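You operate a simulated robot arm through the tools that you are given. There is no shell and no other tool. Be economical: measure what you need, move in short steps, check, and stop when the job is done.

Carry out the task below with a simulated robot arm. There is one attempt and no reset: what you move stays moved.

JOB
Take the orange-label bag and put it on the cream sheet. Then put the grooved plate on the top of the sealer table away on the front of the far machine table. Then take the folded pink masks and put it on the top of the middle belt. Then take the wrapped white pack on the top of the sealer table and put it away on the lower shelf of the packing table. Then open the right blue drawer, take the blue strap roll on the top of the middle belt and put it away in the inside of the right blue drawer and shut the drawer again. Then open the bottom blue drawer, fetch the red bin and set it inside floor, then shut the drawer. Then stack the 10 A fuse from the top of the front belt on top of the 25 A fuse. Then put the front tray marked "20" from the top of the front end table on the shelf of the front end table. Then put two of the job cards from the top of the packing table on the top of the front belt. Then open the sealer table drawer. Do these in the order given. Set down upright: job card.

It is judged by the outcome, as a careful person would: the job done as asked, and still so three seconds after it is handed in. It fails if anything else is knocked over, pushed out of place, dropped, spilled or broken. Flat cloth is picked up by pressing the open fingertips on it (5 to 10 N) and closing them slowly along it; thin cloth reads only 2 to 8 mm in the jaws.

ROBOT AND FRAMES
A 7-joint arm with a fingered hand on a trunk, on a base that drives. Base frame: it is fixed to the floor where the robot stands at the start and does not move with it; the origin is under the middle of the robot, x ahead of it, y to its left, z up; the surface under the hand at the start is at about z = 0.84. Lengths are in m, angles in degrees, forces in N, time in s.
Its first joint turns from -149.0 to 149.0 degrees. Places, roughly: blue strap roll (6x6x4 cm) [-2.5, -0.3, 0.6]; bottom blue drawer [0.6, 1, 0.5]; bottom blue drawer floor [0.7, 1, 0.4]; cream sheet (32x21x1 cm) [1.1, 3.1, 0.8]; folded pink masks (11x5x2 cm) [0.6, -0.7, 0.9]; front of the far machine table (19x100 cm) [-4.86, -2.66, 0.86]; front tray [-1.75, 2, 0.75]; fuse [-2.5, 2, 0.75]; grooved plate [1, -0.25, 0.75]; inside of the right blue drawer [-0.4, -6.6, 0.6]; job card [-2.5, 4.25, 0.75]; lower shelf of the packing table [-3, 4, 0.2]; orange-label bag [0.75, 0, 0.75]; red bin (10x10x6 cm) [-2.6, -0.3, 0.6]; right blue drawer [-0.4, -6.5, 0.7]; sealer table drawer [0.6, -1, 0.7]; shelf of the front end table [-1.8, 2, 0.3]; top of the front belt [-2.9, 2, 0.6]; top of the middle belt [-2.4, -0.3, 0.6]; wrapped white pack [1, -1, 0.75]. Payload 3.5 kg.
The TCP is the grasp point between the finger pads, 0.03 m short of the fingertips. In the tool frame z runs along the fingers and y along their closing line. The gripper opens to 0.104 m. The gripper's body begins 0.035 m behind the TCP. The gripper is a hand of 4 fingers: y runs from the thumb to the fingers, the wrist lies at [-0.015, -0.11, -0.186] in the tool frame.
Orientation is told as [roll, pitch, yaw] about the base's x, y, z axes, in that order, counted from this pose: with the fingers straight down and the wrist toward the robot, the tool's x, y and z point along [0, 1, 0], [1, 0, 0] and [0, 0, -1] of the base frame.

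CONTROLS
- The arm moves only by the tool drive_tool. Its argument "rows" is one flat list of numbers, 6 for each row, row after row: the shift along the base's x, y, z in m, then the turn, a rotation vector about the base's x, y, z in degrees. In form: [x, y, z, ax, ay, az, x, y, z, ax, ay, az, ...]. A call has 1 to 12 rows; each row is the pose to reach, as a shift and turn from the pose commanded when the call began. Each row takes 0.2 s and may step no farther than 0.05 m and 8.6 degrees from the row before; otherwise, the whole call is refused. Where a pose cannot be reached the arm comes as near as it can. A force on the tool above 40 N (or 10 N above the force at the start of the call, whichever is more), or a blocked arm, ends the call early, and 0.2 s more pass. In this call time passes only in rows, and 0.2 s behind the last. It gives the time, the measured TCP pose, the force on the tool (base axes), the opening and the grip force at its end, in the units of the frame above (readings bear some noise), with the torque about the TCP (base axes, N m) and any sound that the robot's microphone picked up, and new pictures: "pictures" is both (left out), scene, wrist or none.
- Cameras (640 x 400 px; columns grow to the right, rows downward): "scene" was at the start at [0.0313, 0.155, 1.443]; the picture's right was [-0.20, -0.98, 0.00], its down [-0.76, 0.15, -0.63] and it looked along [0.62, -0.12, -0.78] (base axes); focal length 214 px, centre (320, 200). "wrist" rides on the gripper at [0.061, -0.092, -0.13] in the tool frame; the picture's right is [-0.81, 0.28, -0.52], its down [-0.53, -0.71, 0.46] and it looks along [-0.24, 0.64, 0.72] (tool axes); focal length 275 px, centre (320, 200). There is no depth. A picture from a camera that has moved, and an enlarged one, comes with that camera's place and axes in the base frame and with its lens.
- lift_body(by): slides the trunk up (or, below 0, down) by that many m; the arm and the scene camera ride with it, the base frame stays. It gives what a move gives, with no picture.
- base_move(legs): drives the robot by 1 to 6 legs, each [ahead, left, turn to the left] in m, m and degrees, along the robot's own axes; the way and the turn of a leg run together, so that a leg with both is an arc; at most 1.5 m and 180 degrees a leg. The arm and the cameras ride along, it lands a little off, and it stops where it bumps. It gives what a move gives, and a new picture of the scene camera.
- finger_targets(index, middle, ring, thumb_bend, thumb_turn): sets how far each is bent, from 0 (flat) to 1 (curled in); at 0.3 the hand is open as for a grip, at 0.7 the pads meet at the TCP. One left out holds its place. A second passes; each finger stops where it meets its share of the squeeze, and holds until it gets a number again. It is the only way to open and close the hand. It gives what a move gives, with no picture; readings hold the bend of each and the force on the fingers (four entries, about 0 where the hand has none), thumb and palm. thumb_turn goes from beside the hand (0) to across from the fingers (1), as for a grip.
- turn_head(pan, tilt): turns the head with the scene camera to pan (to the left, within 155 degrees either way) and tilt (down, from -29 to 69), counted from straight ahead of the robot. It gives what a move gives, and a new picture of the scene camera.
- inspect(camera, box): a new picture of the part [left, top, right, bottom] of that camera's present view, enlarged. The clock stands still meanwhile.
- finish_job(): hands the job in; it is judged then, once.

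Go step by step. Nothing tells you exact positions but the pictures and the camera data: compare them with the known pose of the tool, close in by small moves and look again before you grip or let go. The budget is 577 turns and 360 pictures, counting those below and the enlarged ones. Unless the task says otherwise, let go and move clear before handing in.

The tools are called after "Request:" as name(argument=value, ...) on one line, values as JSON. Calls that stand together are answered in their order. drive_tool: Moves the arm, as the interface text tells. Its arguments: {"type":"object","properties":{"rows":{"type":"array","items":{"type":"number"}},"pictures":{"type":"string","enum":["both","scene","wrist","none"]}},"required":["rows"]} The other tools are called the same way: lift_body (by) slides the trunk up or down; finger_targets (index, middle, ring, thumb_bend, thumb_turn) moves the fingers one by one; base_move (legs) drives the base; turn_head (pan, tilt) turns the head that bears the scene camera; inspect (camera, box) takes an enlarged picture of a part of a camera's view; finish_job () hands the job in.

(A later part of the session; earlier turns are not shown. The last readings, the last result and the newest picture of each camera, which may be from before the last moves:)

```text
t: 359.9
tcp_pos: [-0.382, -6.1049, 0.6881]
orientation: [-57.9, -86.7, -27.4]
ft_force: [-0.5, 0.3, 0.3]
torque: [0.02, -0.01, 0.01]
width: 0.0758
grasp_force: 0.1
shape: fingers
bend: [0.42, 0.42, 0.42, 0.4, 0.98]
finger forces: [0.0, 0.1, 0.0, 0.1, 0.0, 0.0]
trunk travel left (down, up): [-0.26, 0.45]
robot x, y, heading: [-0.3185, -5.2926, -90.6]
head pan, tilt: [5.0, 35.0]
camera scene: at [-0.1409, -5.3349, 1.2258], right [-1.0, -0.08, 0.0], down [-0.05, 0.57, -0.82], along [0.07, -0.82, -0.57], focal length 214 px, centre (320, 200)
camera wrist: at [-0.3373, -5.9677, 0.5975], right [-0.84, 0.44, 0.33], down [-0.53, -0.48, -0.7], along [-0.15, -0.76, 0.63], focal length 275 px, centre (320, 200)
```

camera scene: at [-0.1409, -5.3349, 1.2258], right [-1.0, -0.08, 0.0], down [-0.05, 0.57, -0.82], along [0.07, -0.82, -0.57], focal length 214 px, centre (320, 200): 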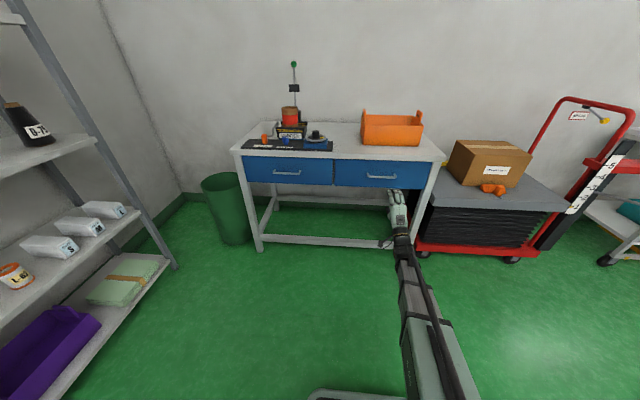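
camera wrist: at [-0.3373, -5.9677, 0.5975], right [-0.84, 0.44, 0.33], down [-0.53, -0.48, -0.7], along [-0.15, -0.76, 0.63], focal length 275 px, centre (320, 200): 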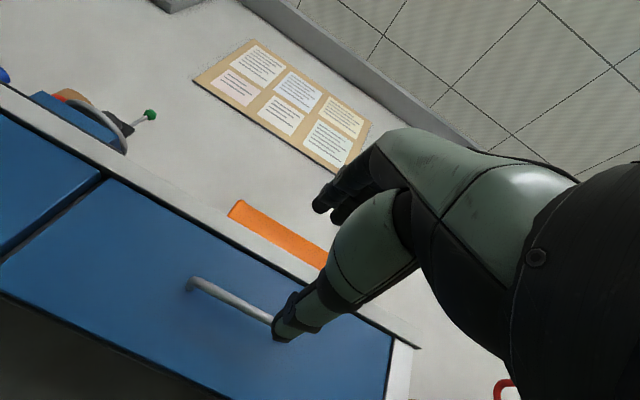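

Request:
base_move(legs=[[0.13, 0, 0]])

Request:
drive_tool(rows=[0.0, 0, 0.002, 0, 0, 0])

Request:
inspect(camera="scene", box=[330, 120, 490, 220])

```text
t: 361.2
tcp_pos: [-0.3823, -6.2332, 0.6901]
orientation: [-57.7, -86.8, -27.5]
ft_force: [-0.5, -1.3, 0.3]
torque: [0.02, -0.01, -0.02]
width: 0.0758
grasp_force: 0.0
shape: fingers
bend: [0.42, 0.42, 0.42, 0.4, 0.98]
finger forces: [0.0, 0.0, 0.0, 0.1, 0.0, 0.0]
trunk travel left (down, up): [-0.26, 0.45]
robot x, y, heading: [-0.3231, -5.4211, -90.1]
head pan, tilt: [5.0, 35.0]
camera scene: at [-0.1414, -5.4622, 1.2258], right [-1.0, -0.08, 0.0], down [-0.05, 0.57, -0.82], along [0.07, -0.82, -0.57], focal length 214 px, centre (320, 200)
```

scene: 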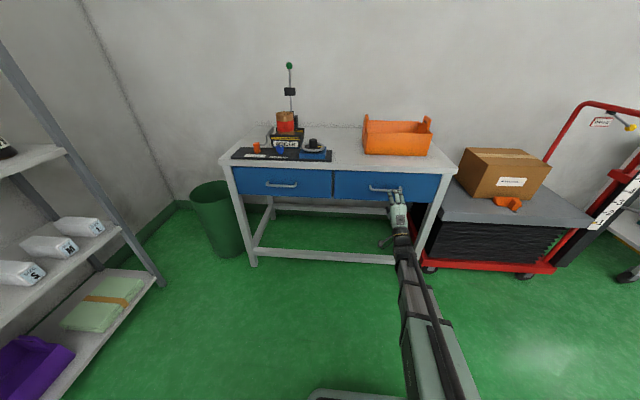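

```text
t: 361.6
tcp_pos: [-0.3817, -6.2336, 0.6904]
orientation: [-57.6, -86.8, -27.7]
ft_force: [0.2, 0.5, 0.1]
torque: [-0.01, 0.0, 0.02]
width: 0.0759
grasp_force: 0.1
shape: fingers
bend: [0.42, 0.42, 0.42, 0.4, 0.98]
finger forces: [0.0, 0.0, 0.0, 0.0, 0.0, 0.1]
trunk travel left (down, up): [-0.26, 0.45]
robot x, y, heading: [-0.3207, -5.4198, -90.1]
head pan, tilt: [5.0, 35.0]
camera scene: at [-0.1415, -5.4623, 1.2258], right [-1.0, -0.08, 0.0], down [-0.05, 0.57, -0.82], along [0.07, -0.82, -0.57], focal length 214 px, centre (320, 200)
camera wrist: at [-0.3375, -6.0955, 0.5991], right [-0.84, 0.44, 0.33], down [-0.53, -0.48, -0.7], along [-0.15, -0.76, 0.63], focal length 275 px, centre (320, 200)
```

scene: 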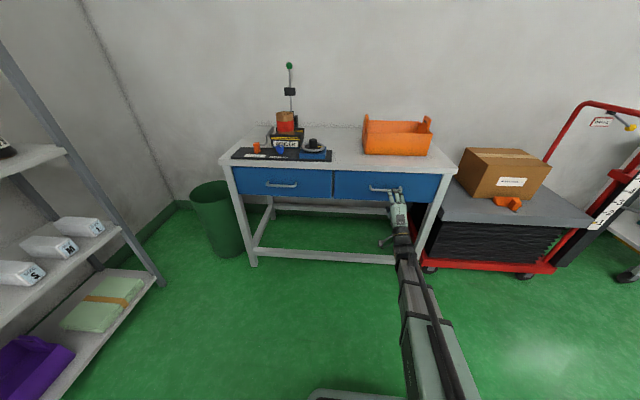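
wrist: 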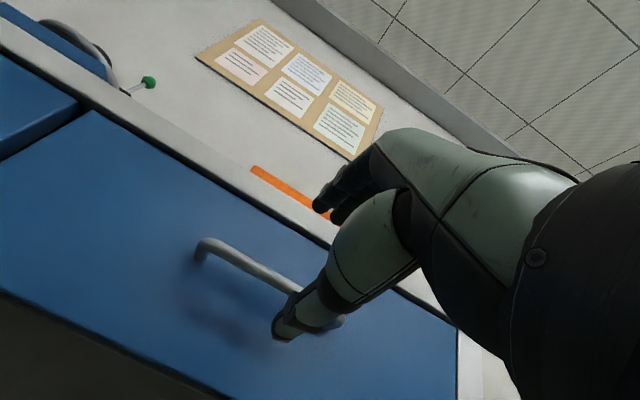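

```text
4.00 times, centred on (410, 170) of scene
camera zoom: at [-0.1415, -5.4623, 1.2258], right [-1.0, -0.08, 0.0], down [-0.05, 0.57, -0.82], along [0.07, -0.82, -0.57], focal length 858 px, centre (-40, 320)
```

zoom: 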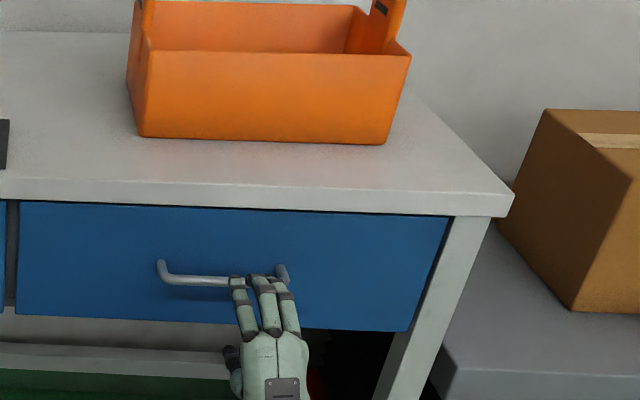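

Handle bar triangulates to y≈-6.349, z≈0.69, centred x≈-0.378 — aligned with the hand. I advance 9.5 cm.

Request:
drive_tool(rows=[0.0, -0.04, 0, 0, 0, 0, 0, -0.075, 0, 0, 0, 0, 0, -0.095, 0, 0, 0, 0])

Request:
inspect(camera="scene", box=[330, 140, 450, 215])

```text
t: 362.4
tcp_pos: [-0.382, -6.3271, 0.6902]
orientation: [-58.3, -86.6, -26.4]
ft_force: [-0.4, 1.7, -0.3]
torque: [-0.11, 0.01, -0.04]
width: 0.0758
grasp_force: 1.1
shape: fingers
bend: [0.42, 0.42, 0.42, 0.4, 0.98]
finger forces: [0.1, 2.2, 0.0, 0.0, 0.1, 0.0]
trunk travel left (down, up): [-0.26, 0.45]
robot x, y, heading: [-0.3205, -5.418, -90.3]
head pan, tilt: [5.0, 35.0]
camera scene: at [-0.1415, -5.462, 1.2258], right [-1.0, -0.08, 0.0], down [-0.05, 0.57, -0.82], along [0.07, -0.82, -0.57], focal length 214 px, centre (320, 200)
camera wrist: at [-0.3387, -6.1894, 0.5979], right [-0.84, 0.43, 0.33], down [-0.53, -0.48, -0.7], along [-0.14, -0.76, 0.63], focal length 275 px, centre (320, 200)
```

scene: 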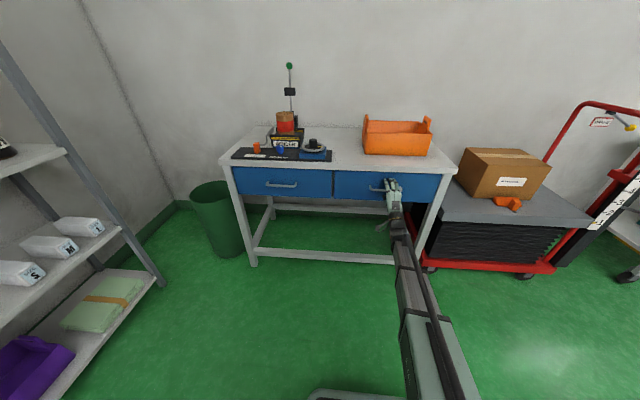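
wrist: 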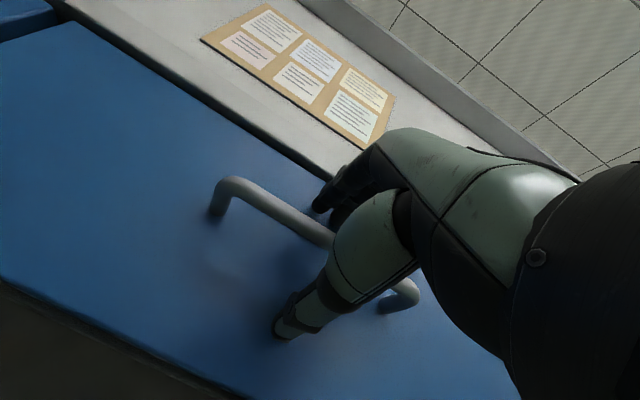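

```text
5.33 times, centred on (390, 178) of scene
camera zoom: at [-0.1415, -5.462, 1.2258], right [-1.0, -0.08, 0.0], down [-0.05, 0.57, -0.82], along [0.07, -0.82, -0.57], focal length 1144 px, centre (-53, 320)
```

zoom: 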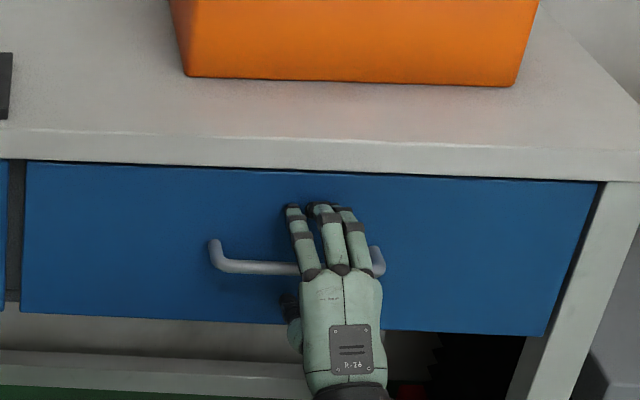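

The bar lies between fingers and thumb; I close on it.

Request:
finger_targets(index=0.72, middle=0.72, ring=0.72, thumb_bend=0.72)

```text
t: 363.4
tcp_pos: [-0.3824, -6.3285, 0.6882]
orientation: [-57.9, -86.4, -26.9]
ft_force: [0.7, -0.7, -0.1]
torque: [0.02, 0.0, -0.02]
width: 0.0002
grasp_force: 0.1
shape: fingers
bend: [0.72, 0.72, 0.72, 0.71, 0.97]
finger forces: [0.0, 0.1, 0.0, 0.0, 0.0, 0.1]
trunk travel left (down, up): [-0.26, 0.45]
robot x, y, heading: [-0.3206, -5.4193, -90.2]
head pan, tilt: [5.0, 35.0]
```

Request:
drive_tool(rows=[0, 0, 0, 0, 0, 0], pictures="wrist")

Request:
inspect(camera="scene", box=[330, 140, 450, 215])

```text
t: 363.8
tcp_pos: [-0.3821, -6.3264, 0.6883]
orientation: [-58.0, -86.5, -26.9]
ft_force: [-0.2, 0.0, -0.4]
torque: [0.01, 0.02, -0.02]
width: 0.0
grasp_force: 0.1
shape: fingers
bend: [0.72, 0.72, 0.72, 0.71, 0.97]
finger forces: [0.0, 0.0, 0.1, 0.0, 0.0, 0.1]
trunk travel left (down, up): [-0.26, 0.45]
robot x, y, heading: [-0.3217, -5.4227, -90.0]
head pan, tilt: [5.0, 35.0]
camera wrist: at [-0.3388, -6.1894, 0.5977], right [-0.84, 0.43, 0.33], down [-0.53, -0.48, -0.7], along [-0.14, -0.76, 0.63], focal length 275 px, centre (320, 200)
```

wrist: 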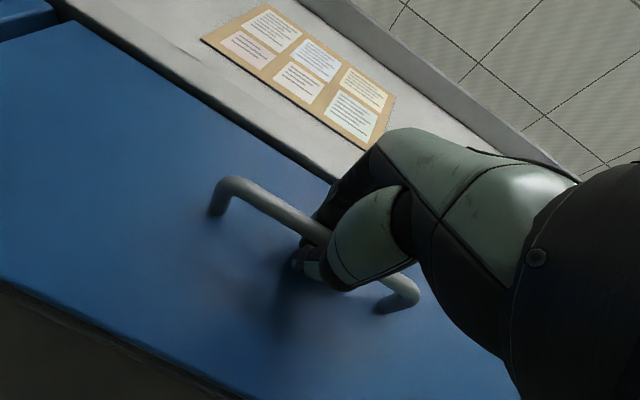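

```text
5.33 times, centred on (390, 178) of scene
camera zoom: at [-0.1415, -5.4623, 1.2258], right [-1.0, -0.08, 0.0], down [-0.05, 0.57, -0.82], along [0.07, -0.82, -0.57], focal length 1144 px, centre (-53, 320)
```

zoom: 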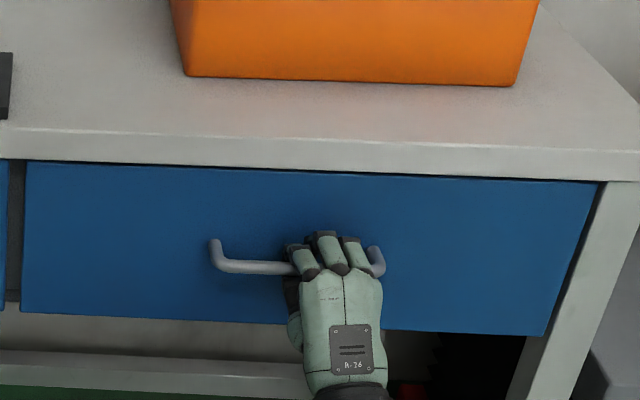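

The fingers have closed behind the bar, hooking it. I pull back with the base gently.

Request:
base_move(legs=[[-0.08, 0, 0]])

```text
t: 364.9
tcp_pos: [-0.3818, -6.2469, 0.6894]
orientation: [-57.9, -86.4, -27.0]
ft_force: [1.0, -0.2, -0.9]
torque: [-0.03, 0.01, 0.0]
width: 0.0
grasp_force: 0.1
shape: fingers
bend: [0.72, 0.72, 0.72, 0.71, 0.97]
finger forces: [0.0, 0.0, 0.0, 0.0, 0.0, 0.1]
trunk travel left (down, up): [-0.26, 0.45]
robot x, y, heading: [-0.3197, -5.3369, -89.9]
head pan, tilt: [5.0, 35.0]
camera scene: at [-0.1411, -5.3816, 1.2258], right [-1.0, -0.08, 0.0], down [-0.05, 0.57, -0.82], along [0.07, -0.82, -0.57], focal length 214 px, centre (320, 200)
```

scene: 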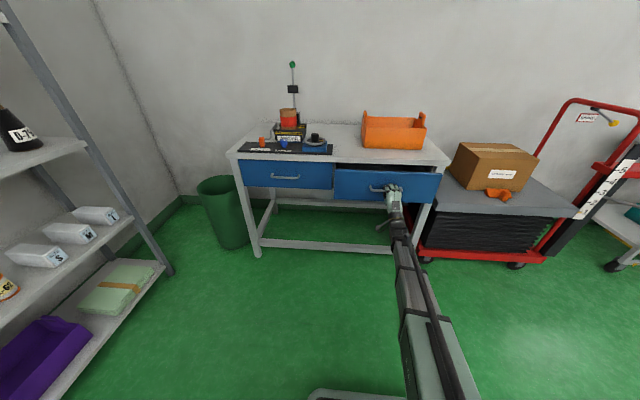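

It opens. I pull further.

Request:
base_move(legs=[[-0.18, 0, 0]])

Request:
inspect(camera="scene", box=[220, 90, 480, 260])

```text
t: 366.3
tcp_pos: [-0.3847, -6.0707, 0.6893]
orientation: [-57.9, -86.5, -27.1]
ft_force: [0.5, 1.1, -0.9]
torque: [0.01, 0.01, 0.01]
width: 0.0
grasp_force: 0.0
shape: fingers
bend: [0.72, 0.72, 0.72, 0.71, 0.97]
finger forces: [0.0, 0.0, 0.1, 0.0, 0.0, 0.1]
trunk travel left (down, up): [-0.26, 0.45]
robot x, y, heading: [-0.3181, -5.1623, -90.4]
head pan, tilt: [5.0, 35.0]
camera scene: at [-0.1402, -5.2065, 1.2258], right [-1.0, -0.08, 0.0], down [-0.05, 0.57, -0.82], along [0.06, -0.82, -0.57], focal length 214 px, centre (320, 200)
```

scene: 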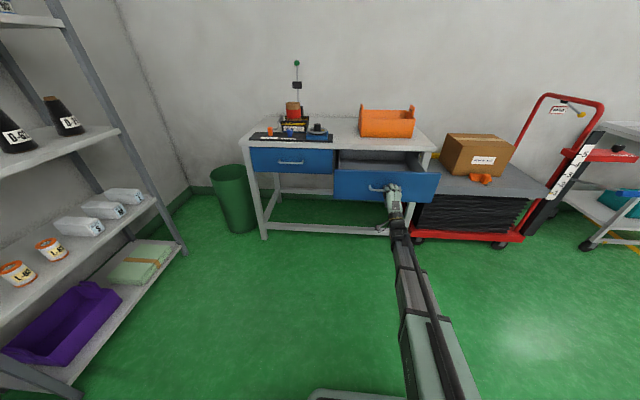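

```text
2.35 times, centred on (350, 175) of scene
camera zoom: at [-0.1402, -5.2065, 1.2258], right [-1.0, -0.08, 0.0], down [-0.05, 0.57, -0.82], along [0.06, -0.82, -0.57], focal length 505 px, centre (249, 259)
```

zoom: 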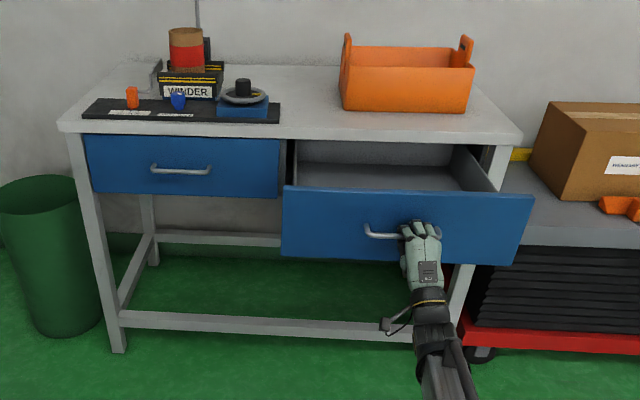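

Open about 26 cm. I release the handle and back away.

Request:
finger_targets(index=0.35, middle=0.35, ring=0.35, thumb_bend=0.3)

Request:
base_move(legs=[[-0.3, 0, 0]])

Request:
inspect(camera="scene", box=[220, 90, 480, 260])

```text
t: 367.3
tcp_pos: [-0.386, -6.0708, 0.6888]
orientation: [-58.0, -86.5, -27.1]
ft_force: [-0.4, 0.2, -0.3]
torque: [0.0, -0.02, -0.01]
width: 0.0965
grasp_force: 0.1
shape: fingers
bend: [0.35, 0.35, 0.35, 0.3, 0.97]
finger forces: [0.1, 0.0, 0.1, 0.1, 0.0, 0.0]
trunk travel left (down, up): [-0.26, 0.45]
robot x, y, heading: [-0.3203, -5.1637, -90.5]
head pan, tilt: [5.0, 35.0]
```

```text
t: 369.4
tcp_pos: [-0.3873, -5.7775, 0.6891]
orientation: [-57.7, -86.5, -27.5]
ft_force: [0.6, 0.1, -0.1]
torque: [0.05, -0.02, 0.02]
width: 0.0962
grasp_force: 0.0
shape: fingers
bend: [0.35, 0.35, 0.35, 0.3, 0.97]
finger forces: [0.1, 0.1, 0.0, 0.0, 0.1, 0.0]
trunk travel left (down, up): [-0.26, 0.45]
robot x, y, heading: [-0.3151, -4.8712, -90.9]
head pan, tilt: [5.0, 35.0]
camera scene: at [-0.1371, -4.915, 1.2258], right [-1.0, -0.07, 0.0], down [-0.04, 0.57, -0.82], along [0.06, -0.82, -0.57], focal length 214 px, centre (320, 200)
```

scene: 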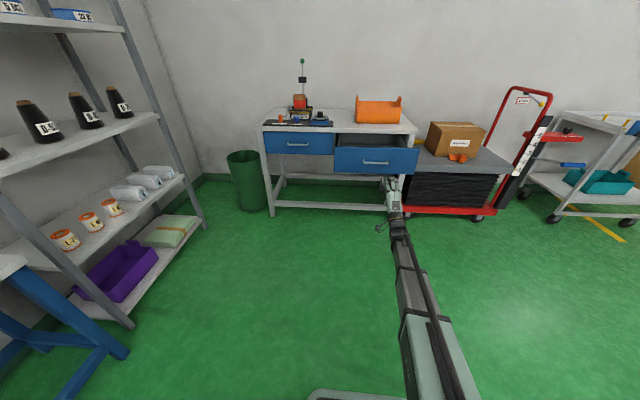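

```text
2.35 times, centred on (350, 175) of scene
camera zoom: at [-0.1371, -4.915, 1.2258], right [-1.0, -0.07, 0.0], down [-0.04, 0.57, -0.82], along [0.06, -0.82, -0.57], focal length 505 px, centre (249, 259)
```

zoom: 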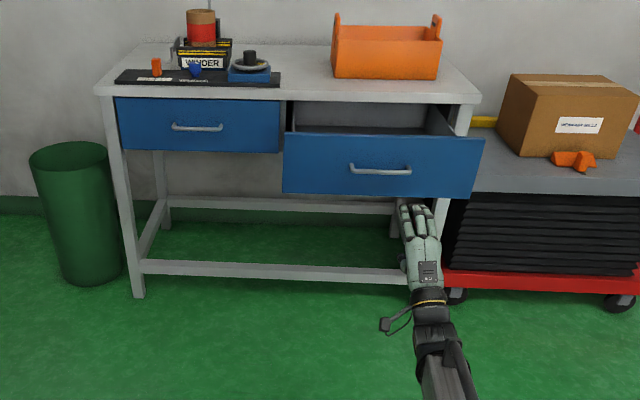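

Drawer stays open. I return the hand to pointing down and drive back to the middle belt for the strap roll.

Request:
drive_tool(rows=[0, 0.02, 0.03, 8.2, 0, 0, 0, 0.04, 0.06, 16.4, 0, 0, 0, 0.06, 0.09, 24.6, 0, 0, 0, 0.08, 0.12, 32.8, 0, 0, 0, 0.1, 0.15, 41, 0, 0, 0, 0.12, 0.18, 49.2, 0, 0, 0, 0.14, 0.21, 57.4, 0, 0, 0, 0.16, 0.24, 65.6, 0, 0, 0, 0.18, 0.27, 73.8, 0, 0, 0, 0.2, 0.3, 82, 0, 0, 0, 0.22, 0.32, 88, 0, 0], pictures="none")

Request:
base_move(legs=[[0, 0, -180], [0.2, -0.45, 0], [1.4, 0, 0], [1.4, 0, 0]])

```text
t: 371.8
tcp_pos: [-0.3871, -5.558, 1.0097]
orientation: [4.5, -0.3, -86.9]
ft_force: [-0.2, 0.0, -0.3]
torque: [0.02, -0.01, 0.0]
width: 0.097
grasp_force: 0.1
shape: fingers
bend: [0.35, 0.35, 0.35, 0.3, 0.97]
finger forces: [0.0, 0.1, 0.1, 0.0, 0.0, 0.0]
trunk travel left (down, up): [-0.26, 0.45]
robot x, y, heading: [-0.3132, -4.8692, -90.8]
head pan, tilt: [5.0, 35.0]
```

```text
t: 395.1
tcp_pos: [0.5233, -1.2939, 1.009]
orientation: [4.5, -0.4, 88.8]
ft_force: [-0.3, -0.9, -0.7]
torque: [0.0, 0.03, -0.02]
width: 0.0969
grasp_force: 0.0
shape: fingers
bend: [0.35, 0.35, 0.35, 0.3, 0.97]
finger forces: [0.0, 0.0, 0.0, 0.0, 0.1, 0.0]
trunk travel left (down, up): [-0.26, 0.45]
robot x, y, heading: [0.4023, -1.9772, 84.9]
head pan, tilt: [5.0, 35.0]
camera scene: at [0.2293, -1.9179, 1.2258], right [1.0, 0.0, 0.0], down [0.0, -0.57, -0.82], along [0.0, 0.82, -0.57], focal length 214 px, centre (320, 200)
```

scene: 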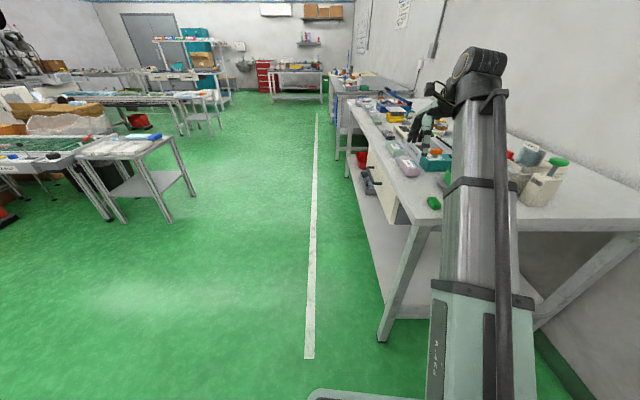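

Request:
base_move(legs=[[-0.05, 1.2, 5], [0.72, 1.28, 0]])

Request:
turn_head(pan=15, tilt=45)

```text
t: 408.0
tcp_pos: [-1.9918, -0.5531, 1.0085]
orientation: [4.5, -0.4, 92.5]
ft_force: [-0.6, 0.3, 0.5]
torque: [-0.01, -0.01, 0.01]
width: 0.097
grasp_force: 0.0
shape: fingers
bend: [0.35, 0.35, 0.35, 0.3, 0.97]
finger forces: [0.0, 0.1, 0.1, 0.0, 0.1, 0.0]
trunk travel left (down, up): [-0.26, 0.45]
robot x, y, heading: [-2.0696, -1.2411, 88.8]
head pan, tilt: [5.0, 35.0]
camera scene: at [-2.2439, -1.1948, 1.2258], right [1.0, 0.06, 0.0], down [0.04, -0.57, -0.82], along [-0.05, 0.82, -0.57], focal length 214 px, centre (320, 200)
```

scene: 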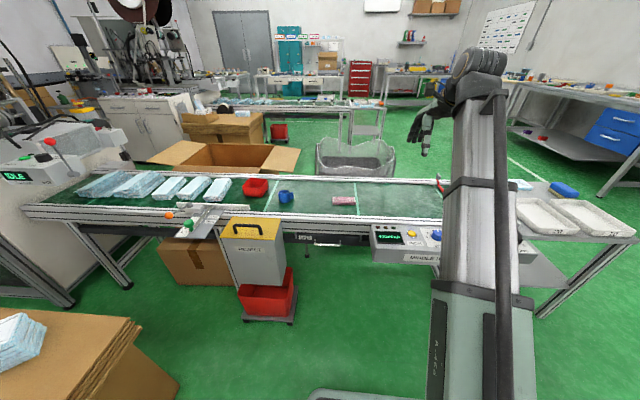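

```text
t: 408.8
tcp_pos: [-1.9922, -0.5537, 1.0099]
orientation: [4.5, -0.4, 92.6]
ft_force: [-0.8, -0.1, -0.2]
torque: [0.0, 0.01, -0.05]
width: 0.0971
grasp_force: 0.0
shape: fingers
bend: [0.35, 0.35, 0.35, 0.3, 0.97]
finger forces: [0.0, 0.0, 0.0, 0.1, 0.0, 0.0]
trunk travel left (down, up): [-0.26, 0.45]
robot x, y, heading: [-2.0695, -1.2389, 88.6]
head pan, tilt: [15.0, 45.0]
camera scene: at [-2.2574, -1.2036, 1.211], right [0.97, 0.24, 0.0], down [0.17, -0.69, -0.71], along [-0.17, 0.69, -0.71], focal length 214 px, centre (320, 200)
```

scene: 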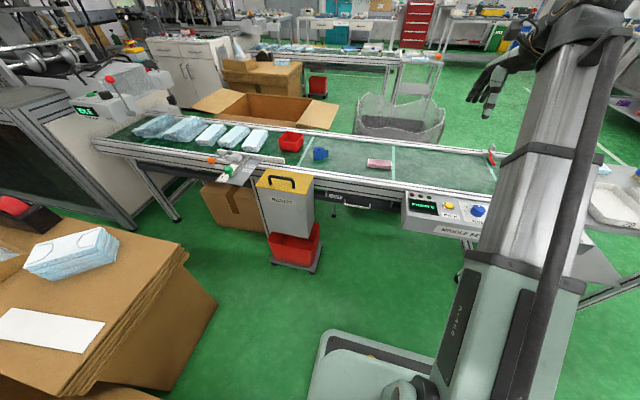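

Request:
base_move(legs=[[0.15, 0.05, 1.5]])

Request:
inspect(camera="scene", box=[230, 110, 430, 235])

```text
t: 410.2
tcp_pos: [-2.0607, -0.4034, 1.0094]
orientation: [4.5, -0.5, 94.2]
ft_force: [-0.8, 0.8, 0.4]
torque: [-0.02, -0.02, -0.01]
width: 0.0968
grasp_force: 0.1
shape: fingers
bend: [0.35, 0.35, 0.35, 0.3, 0.97]
finger forces: [0.0, 0.0, 0.1, 0.0, 0.1, 0.0]
trunk travel left (down, up): [-0.26, 0.45]
robot x, y, heading: [-2.1206, -1.0937, 90.2]
head pan, tilt: [15.0, 45.0]
camera scene: at [-2.309, -1.0606, 1.211], right [0.96, 0.26, 0.0], down [0.19, -0.68, -0.71], along [-0.19, 0.68, -0.71], focal length 214 px, centre (320, 200)
```

scene: 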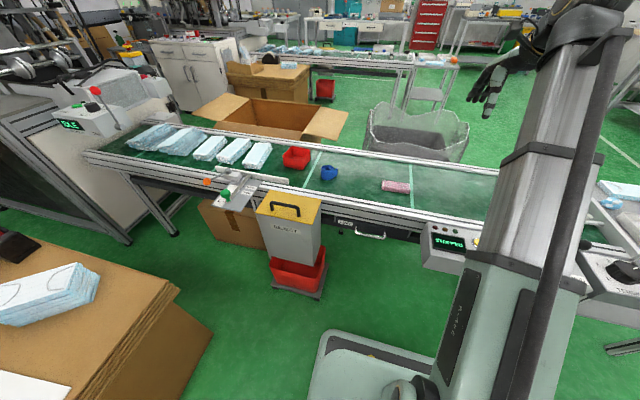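

```text
3.20 times, centred on (330, 172) of scene
camera zoom: at [-2.309, -1.0606, 1.211], right [0.96, 0.26, 0.0], down [0.19, -0.68, -0.71], along [-0.19, 0.68, -0.71], focal length 686 px, centre (288, 288)
```

zoom: 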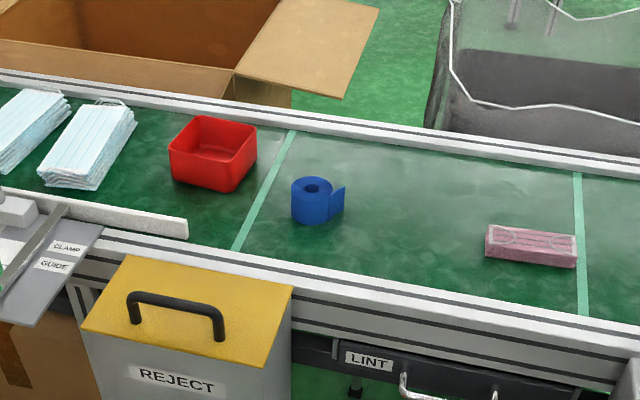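

The roll stands at about [-2.475, -0.35], red bin at [-2.63, -0.30]. I move the hand above the roll, levelling it.

Request:
drive_tool(rows=[-0.045, 0.006, -0.015, 0, -4.5, 0, -0.09, 0.012, -0.03, 0, -4.5, 0, -0.135, 0.018, -0.045, 0, -4.5, 0, -0.18, 0.024, -0.06, 0, -4.5, 0, -0.225, 0.03, -0.075, 0, -4.5, 0, -0.27, 0.036, -0.09, 0, -4.5, 0, -0.315, 0.042, -0.105, 0, -4.5, 0, -0.36, 0.048, -0.12, 0, -4.5, 0, -0.405, 0.054, -0.14, 0, -4.5, 0, -0.415, 0.054, -0.18, 0, -4.5, 0, -0.415, 0.054, -0.21, 0, -4.5, 0])

```text
t: 412.6
tcp_pos: [-2.4742, -0.3491, 0.7993]
orientation: [0.0, -0.1, 94.2]
ft_force: [1.5, 0.3, -0.2]
torque: [-0.03, 0.0, 0.0]
width: 0.0967
grasp_force: 0.1
shape: fingers
bend: [0.35, 0.35, 0.35, 0.3, 0.97]
finger forces: [0.0, 0.0, 0.0, 0.0, 0.0, 0.0]
trunk travel left (down, up): [-0.26, 0.45]
robot x, y, heading: [-2.1215, -1.0918, 90.3]
head pan, tilt: [15.0, 45.0]
camera scene: at [-2.3091, -1.0605, 1.211], right [0.96, 0.26, 0.0], down [0.19, -0.68, -0.71], along [-0.19, 0.68, -0.71], focal length 214 px, centre (320, 200)
camera wrist: at [-2.5295, -0.445, 0.9291], right [0.79, 0.33, 0.52], down [0.58, -0.67, -0.46], along [0.2, 0.66, -0.72], focal length 275 px, centre (320, 200)
```

scene: 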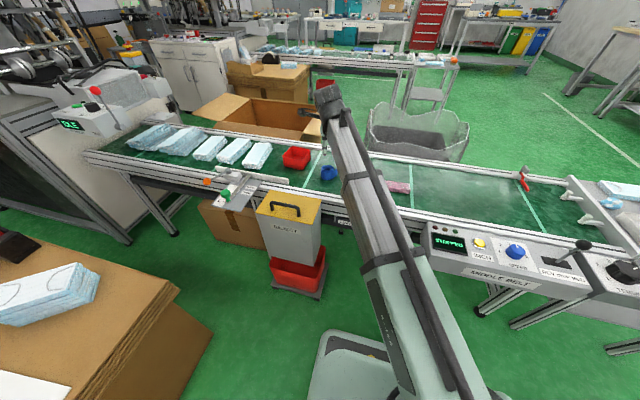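
wrist: 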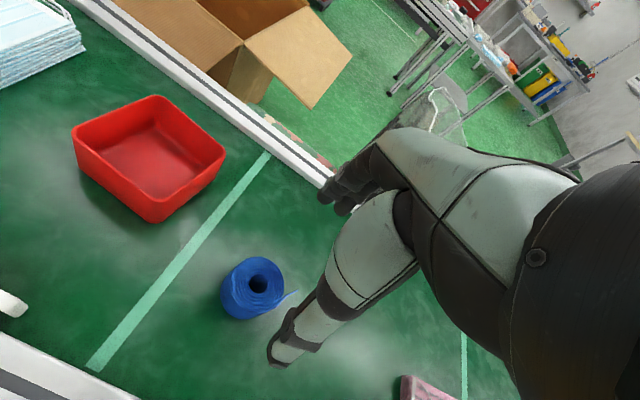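

Request:
drive_tool(rows=[0, 0.008, -0.045, 0, 0, 0, 0, 0.011, -0.09, 0, 0, 0, 0, 0.011, -0.125, 0, 0, 0, 0, 0.011, -0.144, 0, 0, 0], pictures="wrist")

```text
t: 413.6
tcp_pos: [-2.477, -0.3363, 0.6547]
orientation: [0.0, -0.1, 94.2]
ft_force: [-0.6, 0.6, -0.6]
torque: [0.0, 0.01, 0.03]
width: 0.0968
grasp_force: 0.1
shape: fingers
bend: [0.35, 0.35, 0.35, 0.3, 0.97]
finger forces: [0.1, 0.0, 0.1, 0.1, 0.1, 0.0]
trunk travel left (down, up): [-0.26, 0.45]
robot x, y, heading: [-2.118, -1.0934, 90.2]
head pan, tilt: [15.0, 45.0]
camera wrist: at [-2.532, -0.4325, 0.7842], right [0.79, 0.33, 0.52], down [0.58, -0.67, -0.46], along [0.2, 0.66, -0.72], focal length 275 px, centre (320, 200)
```

wrist: 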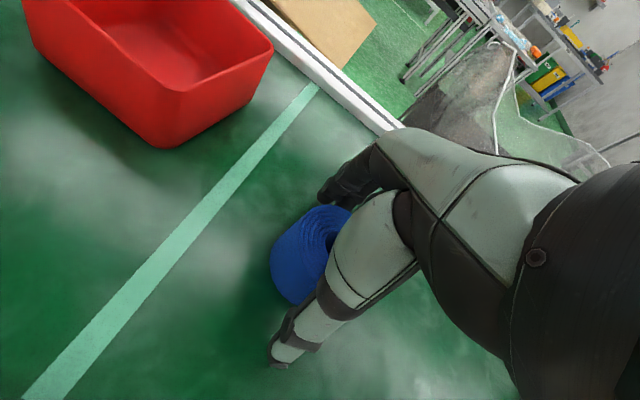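

Roll is centred in the hand; I close and lift.

Request:
finger_targets(index=0.7, middle=0.7, ring=0.7, thumb_bend=0.7)

Request:
drive_tool(rows=[0, 0, 0.03, 0, 0, 0, 0, 0, 0.08, 0, 0, 0, 0, 0, 0.13, 0, 0, 0, 0, 0, 0.18, 0, 0, 0], pictures="wrist")

```text
t: 414.6
tcp_pos: [-2.4767, -0.3359, 0.6562]
orientation: [0.1, -0.1, 94.2]
ft_force: [-0.5, 3.1, 9.7]
torque: [0.4, -0.05, 0.12]
width: 0.0466
grasp_force: 23.6
shape: fingers
bend: [0.56, 0.58, 0.67, 0.52, 0.95]
finger forces: [10.1, 15.9, 2.1, 0.1, 19.0, 0.1]
trunk travel left (down, up): [-0.26, 0.45]
robot x, y, heading: [-2.1213, -1.0933, 90.0]
head pan, tilt: [15.0, 45.0]
```

```text
t: 415.6
tcp_pos: [-2.4777, -0.3363, 0.8351]
orientation: [0.0, 0.0, 94.3]
ft_force: [-0.1, -0.3, -0.8]
torque: [-0.01, 0.01, 0.0]
width: 0.0463
grasp_force: 19.7
shape: fingers
bend: [0.56, 0.6, 0.68, 0.52, 0.95]
finger forces: [9.7, 8.5, 1.7, 0.0, 19.3, 0.1]
trunk travel left (down, up): [-0.26, 0.45]
robot x, y, heading: [-2.1206, -1.0894, 90.3]
head pan, tilt: [15.0, 45.0]
camera wrist: at [-2.5318, -0.4322, 0.9652], right [0.79, 0.33, 0.52], down [0.58, -0.67, -0.46], along [0.2, 0.66, -0.72], focal length 275 px, centre (320, 200)
```

wrist: 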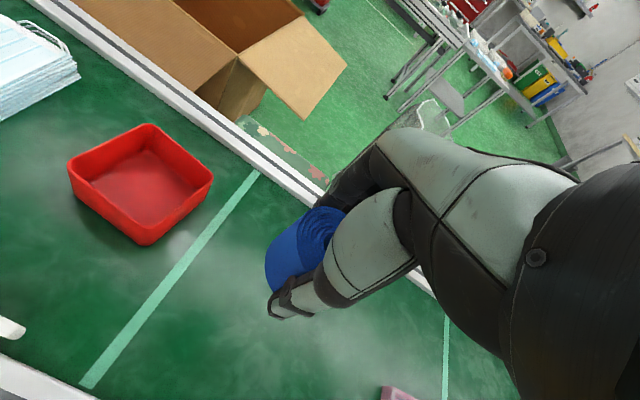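

Request:
drive_tool(rows=[0.04, -0.005, 0.02, 0, 0, 0, 0.08, -0.01, 0.04, 0, 0, 0, 0.12, -0.015, 0.06, 0, 0, 0, 0.16, -0.02, 0.08, 0, 0, 0, 0.2, -0.025, 0.1, 0, 0, 0, 0.24, -0.03, 0.11, 0, 0, 0, 0.28, -0.035, 0.12, 0, 0, 0, 0.325, -0.04, 0.13, 0, 0, 0, 0.37, -0.05, 0.13, 0, 0, 0], pictures="none")

Request:
lift_body(by=0.25)

Request:
base_move(legs=[[-0.7, -1.28, 0], [0, 0, 180], [0, 1.0, 0]])

```text
t: 417.6
tcp_pos: [-2.1055, -0.3876, 0.966]
orientation: [0.0, -0.1, 94.2]
ft_force: [-0.1, 0.1, -1.6]
torque: [-0.04, -0.03, 0.02]
width: 0.0467
grasp_force: 19.2
shape: fingers
bend: [0.57, 0.6, 0.68, 0.52, 0.95]
finger forces: [9.6, 8.2, 1.9, 0.0, 19.2, 0.0]
trunk travel left (down, up): [-0.26, 0.45]
robot x, y, heading: [-2.1179, -1.0917, 90.1]
head pan, tilt: [15.0, 45.0]
```

```text
t: 420.1
tcp_pos: [-2.1064, -0.3851, 1.2156]
orientation: [0.0, 0.0, 94.3]
ft_force: [0.3, -0.5, -0.7]
torque: [-0.02, 0.01, -0.02]
width: 0.0467
grasp_force: 19.3
shape: fingers
bend: [0.57, 0.6, 0.68, 0.52, 0.95]
finger forces: [9.6, 8.2, 1.8, 0.2, 19.2, 0.0]
trunk travel left (down, up): [-0.51, 0.2]
robot x, y, heading: [-2.122, -1.0926, 90.0]
head pan, tilt: [15.0, 45.0]
```

```text
t: 439.5
tcp_pos: [0.1593, -2.5152, 1.2143]
orientation: [0.0, 0.0, -86.9]
ft_force: [0.2, 0.3, -1.1]
torque: [0.0, 0.0, 0.0]
width: 0.0453
grasp_force: 18.0
shape: fingers
bend: [0.57, 0.6, 0.68, 0.53, 0.95]
finger forces: [9.1, 7.7, 1.6, 0.1, 17.6, 0.0]
trunk travel left (down, up): [-0.51, 0.2]
robot x, y, heading: [0.1859, -1.8085, -90.9]
head pan, tilt: [15.0, 45.0]
camera scene: at [0.3789, -1.846, 1.461], right [-0.97, -0.24, 0.0], down [-0.17, 0.69, -0.71], along [0.17, -0.69, -0.71], focal length 214 px, centre (320, 200)
```

scene: 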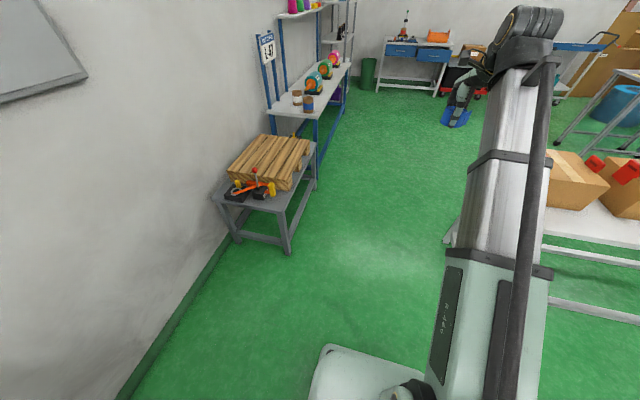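

Request:
base_move(legs=[[1.4, 0, 0.5], [1.35, -0.1, 0.5]])

Request:
turn_head(pan=-10, tilt=40)

```text
t: 452.9
tcp_pos: [0.1043, -5.287, 1.2158]
orientation: [0.0, 0.1, -84.8]
ft_force: [-0.2, 0.2, -1.4]
torque: [0.02, 0.01, -0.03]
width: 0.0456
grasp_force: 17.5
shape: fingers
bend: [0.57, 0.6, 0.68, 0.53, 0.95]
finger forces: [9.0, 7.7, 1.5, 0.1, 17.6, 0.0]
trunk travel left (down, up): [-0.51, 0.2]
robot x, y, heading: [0.104, -4.5801, -88.8]
head pan, tilt: [15.0, 45.0]
camera scene: at [0.2986, -4.6102, 1.461], right [-0.96, -0.28, 0.0], down [-0.2, 0.68, -0.71], along [0.2, -0.68, -0.71], focal length 214 px, centre (320, 200)
```

scene: 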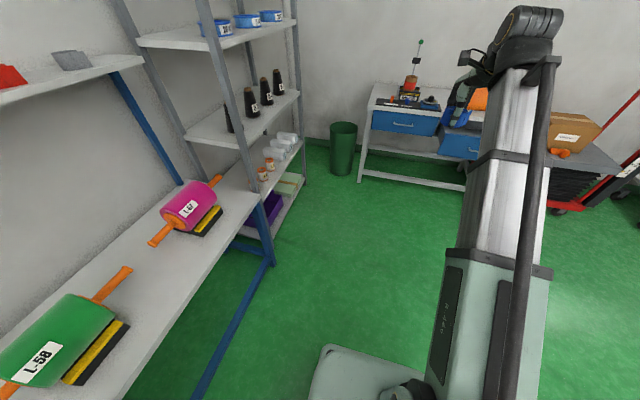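

```text
t: 453.8
tcp_pos: [0.1035, -5.2873, 1.2164]
orientation: [0.0, -0.1, -84.9]
ft_force: [0.5, -0.2, -0.7]
torque: [0.0, -0.02, 0.01]
width: 0.0455
grasp_force: 18.1
shape: fingers
bend: [0.57, 0.6, 0.68, 0.53, 0.95]
finger forces: [9.0, 7.8, 1.5, 0.0, 17.5, 0.0]
trunk travel left (down, up): [-0.51, 0.2]
robot x, y, heading: [0.1047, -4.5813, -88.7]
head pan, tilt: [-10.0, 40.0]
camera scene: at [0.263, -4.6161, 1.4682], right [-0.99, 0.15, 0.0], down [0.1, 0.64, -0.77], along [-0.12, -0.76, -0.64], focal length 214 px, centre (320, 200)
```

scene: 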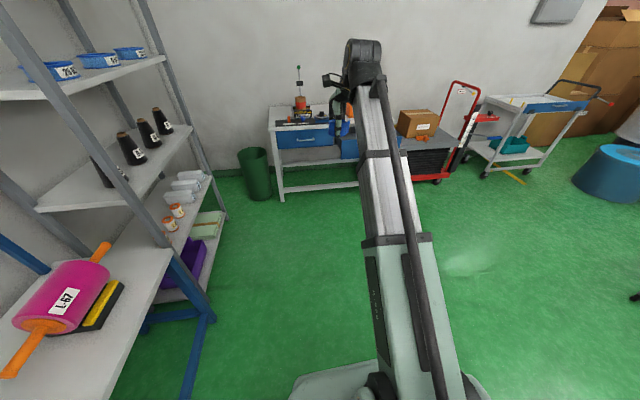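

Request:
base_move(legs=[[0.83, -0.44, -1]])

Request:
lift_body(by=-0.2)

Request:
drive_tool(rows=[0, 0, -0.03, 0, 0, 0])

```text
t: 458.8
tcp_pos: [-0.3261, -6.137, 1.215]
orientation: [0.0, 0.0, -85.8]
ft_force: [0.2, -0.3, -0.4]
torque: [-0.01, -0.01, -0.01]
width: 0.0453
grasp_force: 18.2
shape: fingers
bend: [0.57, 0.6, 0.68, 0.53, 0.95]
finger forces: [9.0, 7.7, 1.6, 0.1, 17.6, 0.0]
trunk travel left (down, up): [-0.51, 0.2]
robot x, y, heading: [-0.3116, -5.428, -89.8]
head pan, tilt: [-10.0, 40.0]
camera scene: at [-0.1554, -5.4682, 1.4683], right [-0.99, 0.17, 0.0], down [0.11, 0.63, -0.77], along [-0.13, -0.75, -0.64], focal length 214 px, centre (320, 200)
```

scene: 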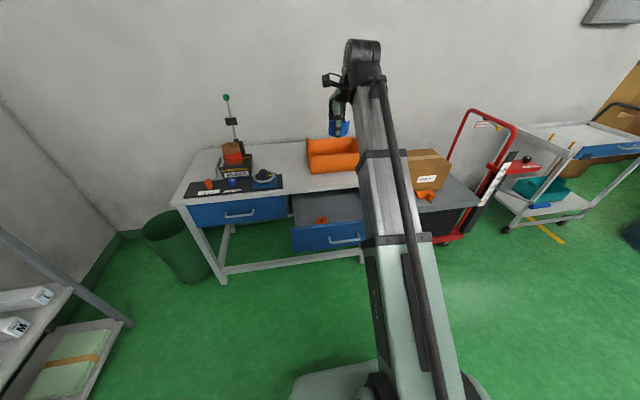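

```text
t: 460.9
tcp_pos: [-0.3264, -6.1367, 1.0159]
orientation: [0.0, -0.1, -85.8]
ft_force: [0.2, 0.6, -1.4]
torque: [0.0, 0.01, -0.02]
width: 0.0457
grasp_force: 18.1
shape: fingers
bend: [0.57, 0.6, 0.68, 0.53, 0.95]
finger forces: [9.0, 7.6, 1.6, 0.0, 17.6, 0.0]
trunk travel left (down, up): [-0.31, 0.4]
robot x, y, heading: [-0.3106, -5.4331, -89.7]
head pan, tilt: [-10.0, 40.0]
```

```text
t: 461.4
tcp_pos: [-0.3264, -6.1357, 0.986]
orientation: [0.0, -0.2, -85.8]
ft_force: [-0.2, 0.2, -0.8]
torque: [0.02, 0.02, -0.01]
width: 0.0452
grasp_force: 17.8
shape: fingers
bend: [0.57, 0.6, 0.68, 0.53, 0.95]
finger forces: [9.0, 7.6, 1.6, 0.1, 17.6, 0.0]
trunk travel left (down, up): [-0.31, 0.4]
robot x, y, heading: [-0.3124, -5.4302, -89.7]
head pan, tilt: [-10.0, 40.0]
camera scene: at [-0.1553, -5.4679, 1.2683], right [-0.99, 0.17, 0.0], down [0.11, 0.63, -0.77], along [-0.13, -0.75, -0.64], focal length 214 px, centre (320, 200)
camera wrist: at [-0.2735, -6.0399, 1.1158], right [-0.79, -0.33, 0.52], down [-0.58, 0.67, -0.46], along [-0.2, -0.66, -0.72], focal length 275 px, centre (320, 200)
```

scene: 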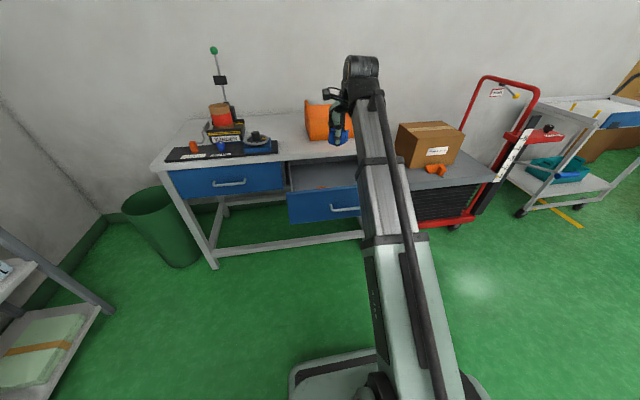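
wrist: 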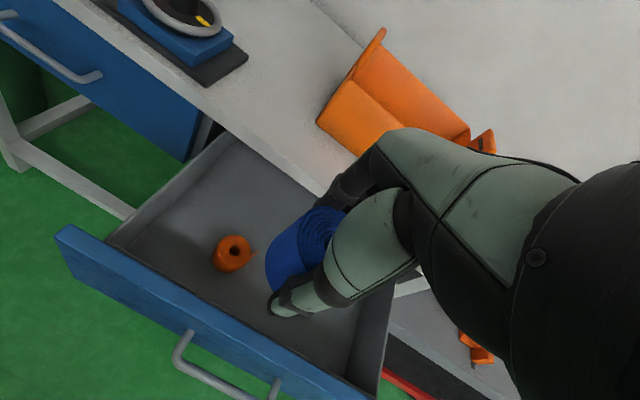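

The drawer holds an orange roll at its left; I'll set the blue roll to its right near [-0.42, -6.235].

Request:
drive_tool(rows=[-0.03, -0.03, -0.02, 0, 0, 0, -0.06, -0.06, -0.04, 0, 0, 0, -0.09, -0.09, -0.06, 0, 0, 0, -0.094, -0.097, -0.105, 0, 0, 0, -0.094, -0.097, -0.15, 0, 0, 0, -0.094, -0.097, -0.19, 0, 0, 0])

```text
t: 462.8
tcp_pos: [-0.4211, -6.232, 0.7944]
orientation: [0.0, -0.1, -85.8]
ft_force: [-0.2, -1.2, -1.0]
torque: [-0.01, 0.02, 0.02]
width: 0.0452
grasp_force: 18.3
shape: fingers
bend: [0.57, 0.6, 0.68, 0.53, 0.95]
finger forces: [9.0, 7.6, 1.5, 0.0, 17.4, 0.0]
trunk travel left (down, up): [-0.31, 0.4]
robot x, y, heading: [-0.3122, -5.4304, -89.8]
head pan, tilt: [-10.0, 40.0]
camera scene: at [-0.1553, -5.468, 1.2683], right [-0.99, 0.17, 0.0], down [0.11, 0.63, -0.77], along [-0.13, -0.75, -0.64], focal length 214 px, centre (320, 200)
camera wrist: at [-0.3672, -6.1362, 0.9249], right [-0.79, -0.33, 0.52], down [-0.58, 0.67, -0.46], along [-0.2, -0.66, -0.72], focal length 275 px, centre (320, 200)
```

scene: 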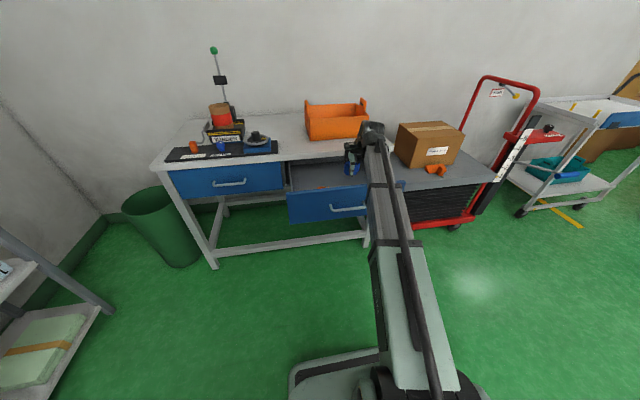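
wrist: 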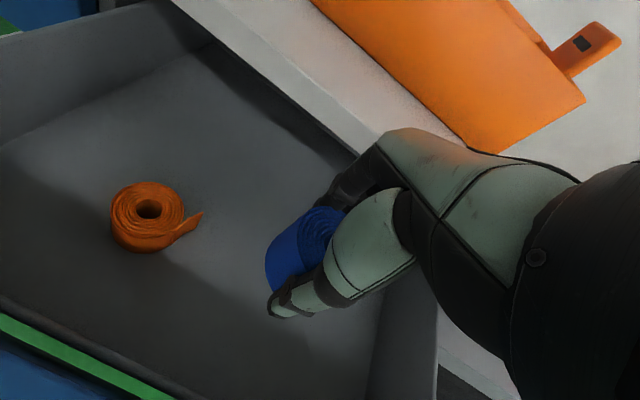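

Request:
drive_tool(rows=[0, 0.005, -0.04, 0, 0, 0, 0, 0.01, -0.08, 0, 0, 0, 0, 0.01, -0.1, 0, 0, 0], pictures="wrist")

```text
t: 463.6
tcp_pos: [-0.4207, -6.2239, 0.6961]
orientation: [0.0, -0.1, -85.8]
ft_force: [-0.2, 0.1, -0.6]
torque: [-0.01, 0.03, 0.03]
width: 0.0453
grasp_force: 18.0
shape: fingers
bend: [0.57, 0.6, 0.68, 0.53, 0.95]
finger forces: [9.0, 7.5, 1.6, 0.1, 17.5, 0.0]
trunk travel left (down, up): [-0.31, 0.4]
robot x, y, heading: [-0.312, -5.4307, -89.9]
head pan, tilt: [-10.0, 40.0]
camera wrist: at [-0.3674, -6.1275, 0.8256], right [-0.79, -0.33, 0.52], down [-0.58, 0.67, -0.46], along [-0.2, -0.66, -0.72], focal length 275 px, centre (320, 200)
```

wrist: 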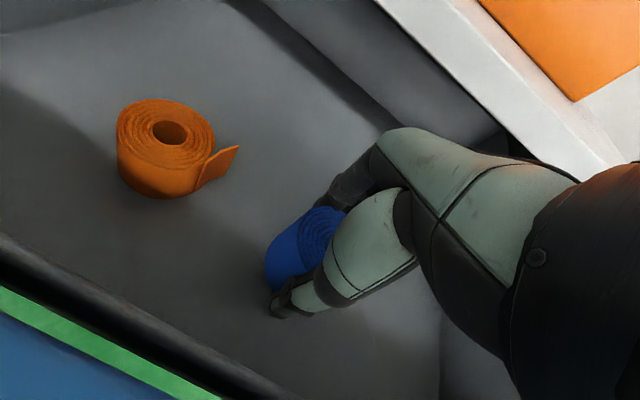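

Request:
drive_tool(rows=[0, 0, -0.006, 0, 0, 0, 0, 0, -0.012, 0, 0, 0, 0, 0, -0.018, 0, 0, 0, 0, 0, -0.024, 0, 0, 0, 0, 0, -0.03, 0, 0, 0], pictures="wrist")

```text
t: 464.8
tcp_pos: [-0.4199, -6.2246, 0.6647]
orientation: [0.0, -0.1, -85.9]
ft_force: [-0.8, 0.4, -0.3]
torque: [-0.01, 0.02, -0.01]
width: 0.0451
grasp_force: 18.5
shape: fingers
bend: [0.57, 0.6, 0.68, 0.53, 0.95]
finger forces: [9.0, 7.6, 1.4, 0.0, 17.4, 0.1]
trunk travel left (down, up): [-0.31, 0.4]
robot x, y, heading: [-0.309, -5.4267, -89.7]
head pan, tilt: [-10.0, 40.0]
camera wrist: at [-0.3668, -6.127, 0.7947], right [-0.79, -0.33, 0.52], down [-0.58, 0.67, -0.46], along [-0.2, -0.66, -0.72], focal length 275 px, centre (320, 200)
```

wrist: 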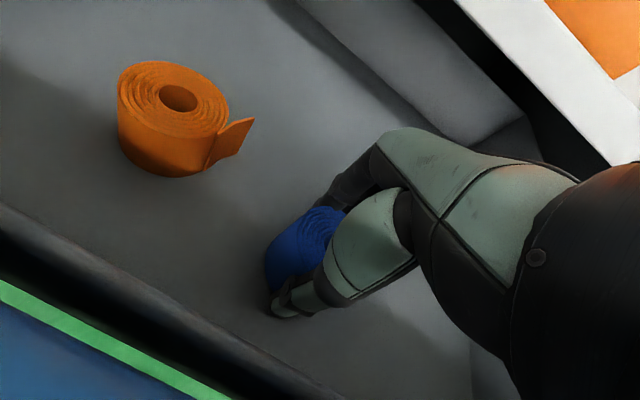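

Request:
drive_tool(rows=[0, 0, -0.005, 0, 0, 0, 0, 0, -0.01, 0, 0, 0, 0, 0, -0.015, 0, 0, 0, 0, 0, -0.02, 0, 0, 0, 0, 0, -0.025, 0, 0, 0], pictures="none")

```text
t: 465.4
tcp_pos: [-0.4203, -6.226, 0.6626]
orientation: [-0.2, -1.0, -85.9]
ft_force: [-1.4, -0.6, 25.6]
torque: [-0.57, 0.16, -0.03]
width: 0.0456
grasp_force: 27.3
shape: fingers
bend: [0.58, 0.6, 0.69, 0.53, 0.95]
finger forces: [9.4, 23.6, 1.5, 0.1, 21.2, 0.0]
trunk travel left (down, up): [-0.31, 0.4]
robot x, y, heading: [-0.312, -5.4286, -89.7]
head pan, tilt: [-10.0, 40.0]
stopped in row 3: the force on the tool passed its limit at 46 N (the readings are from after the stop); the commanded pose is now the measured one
```

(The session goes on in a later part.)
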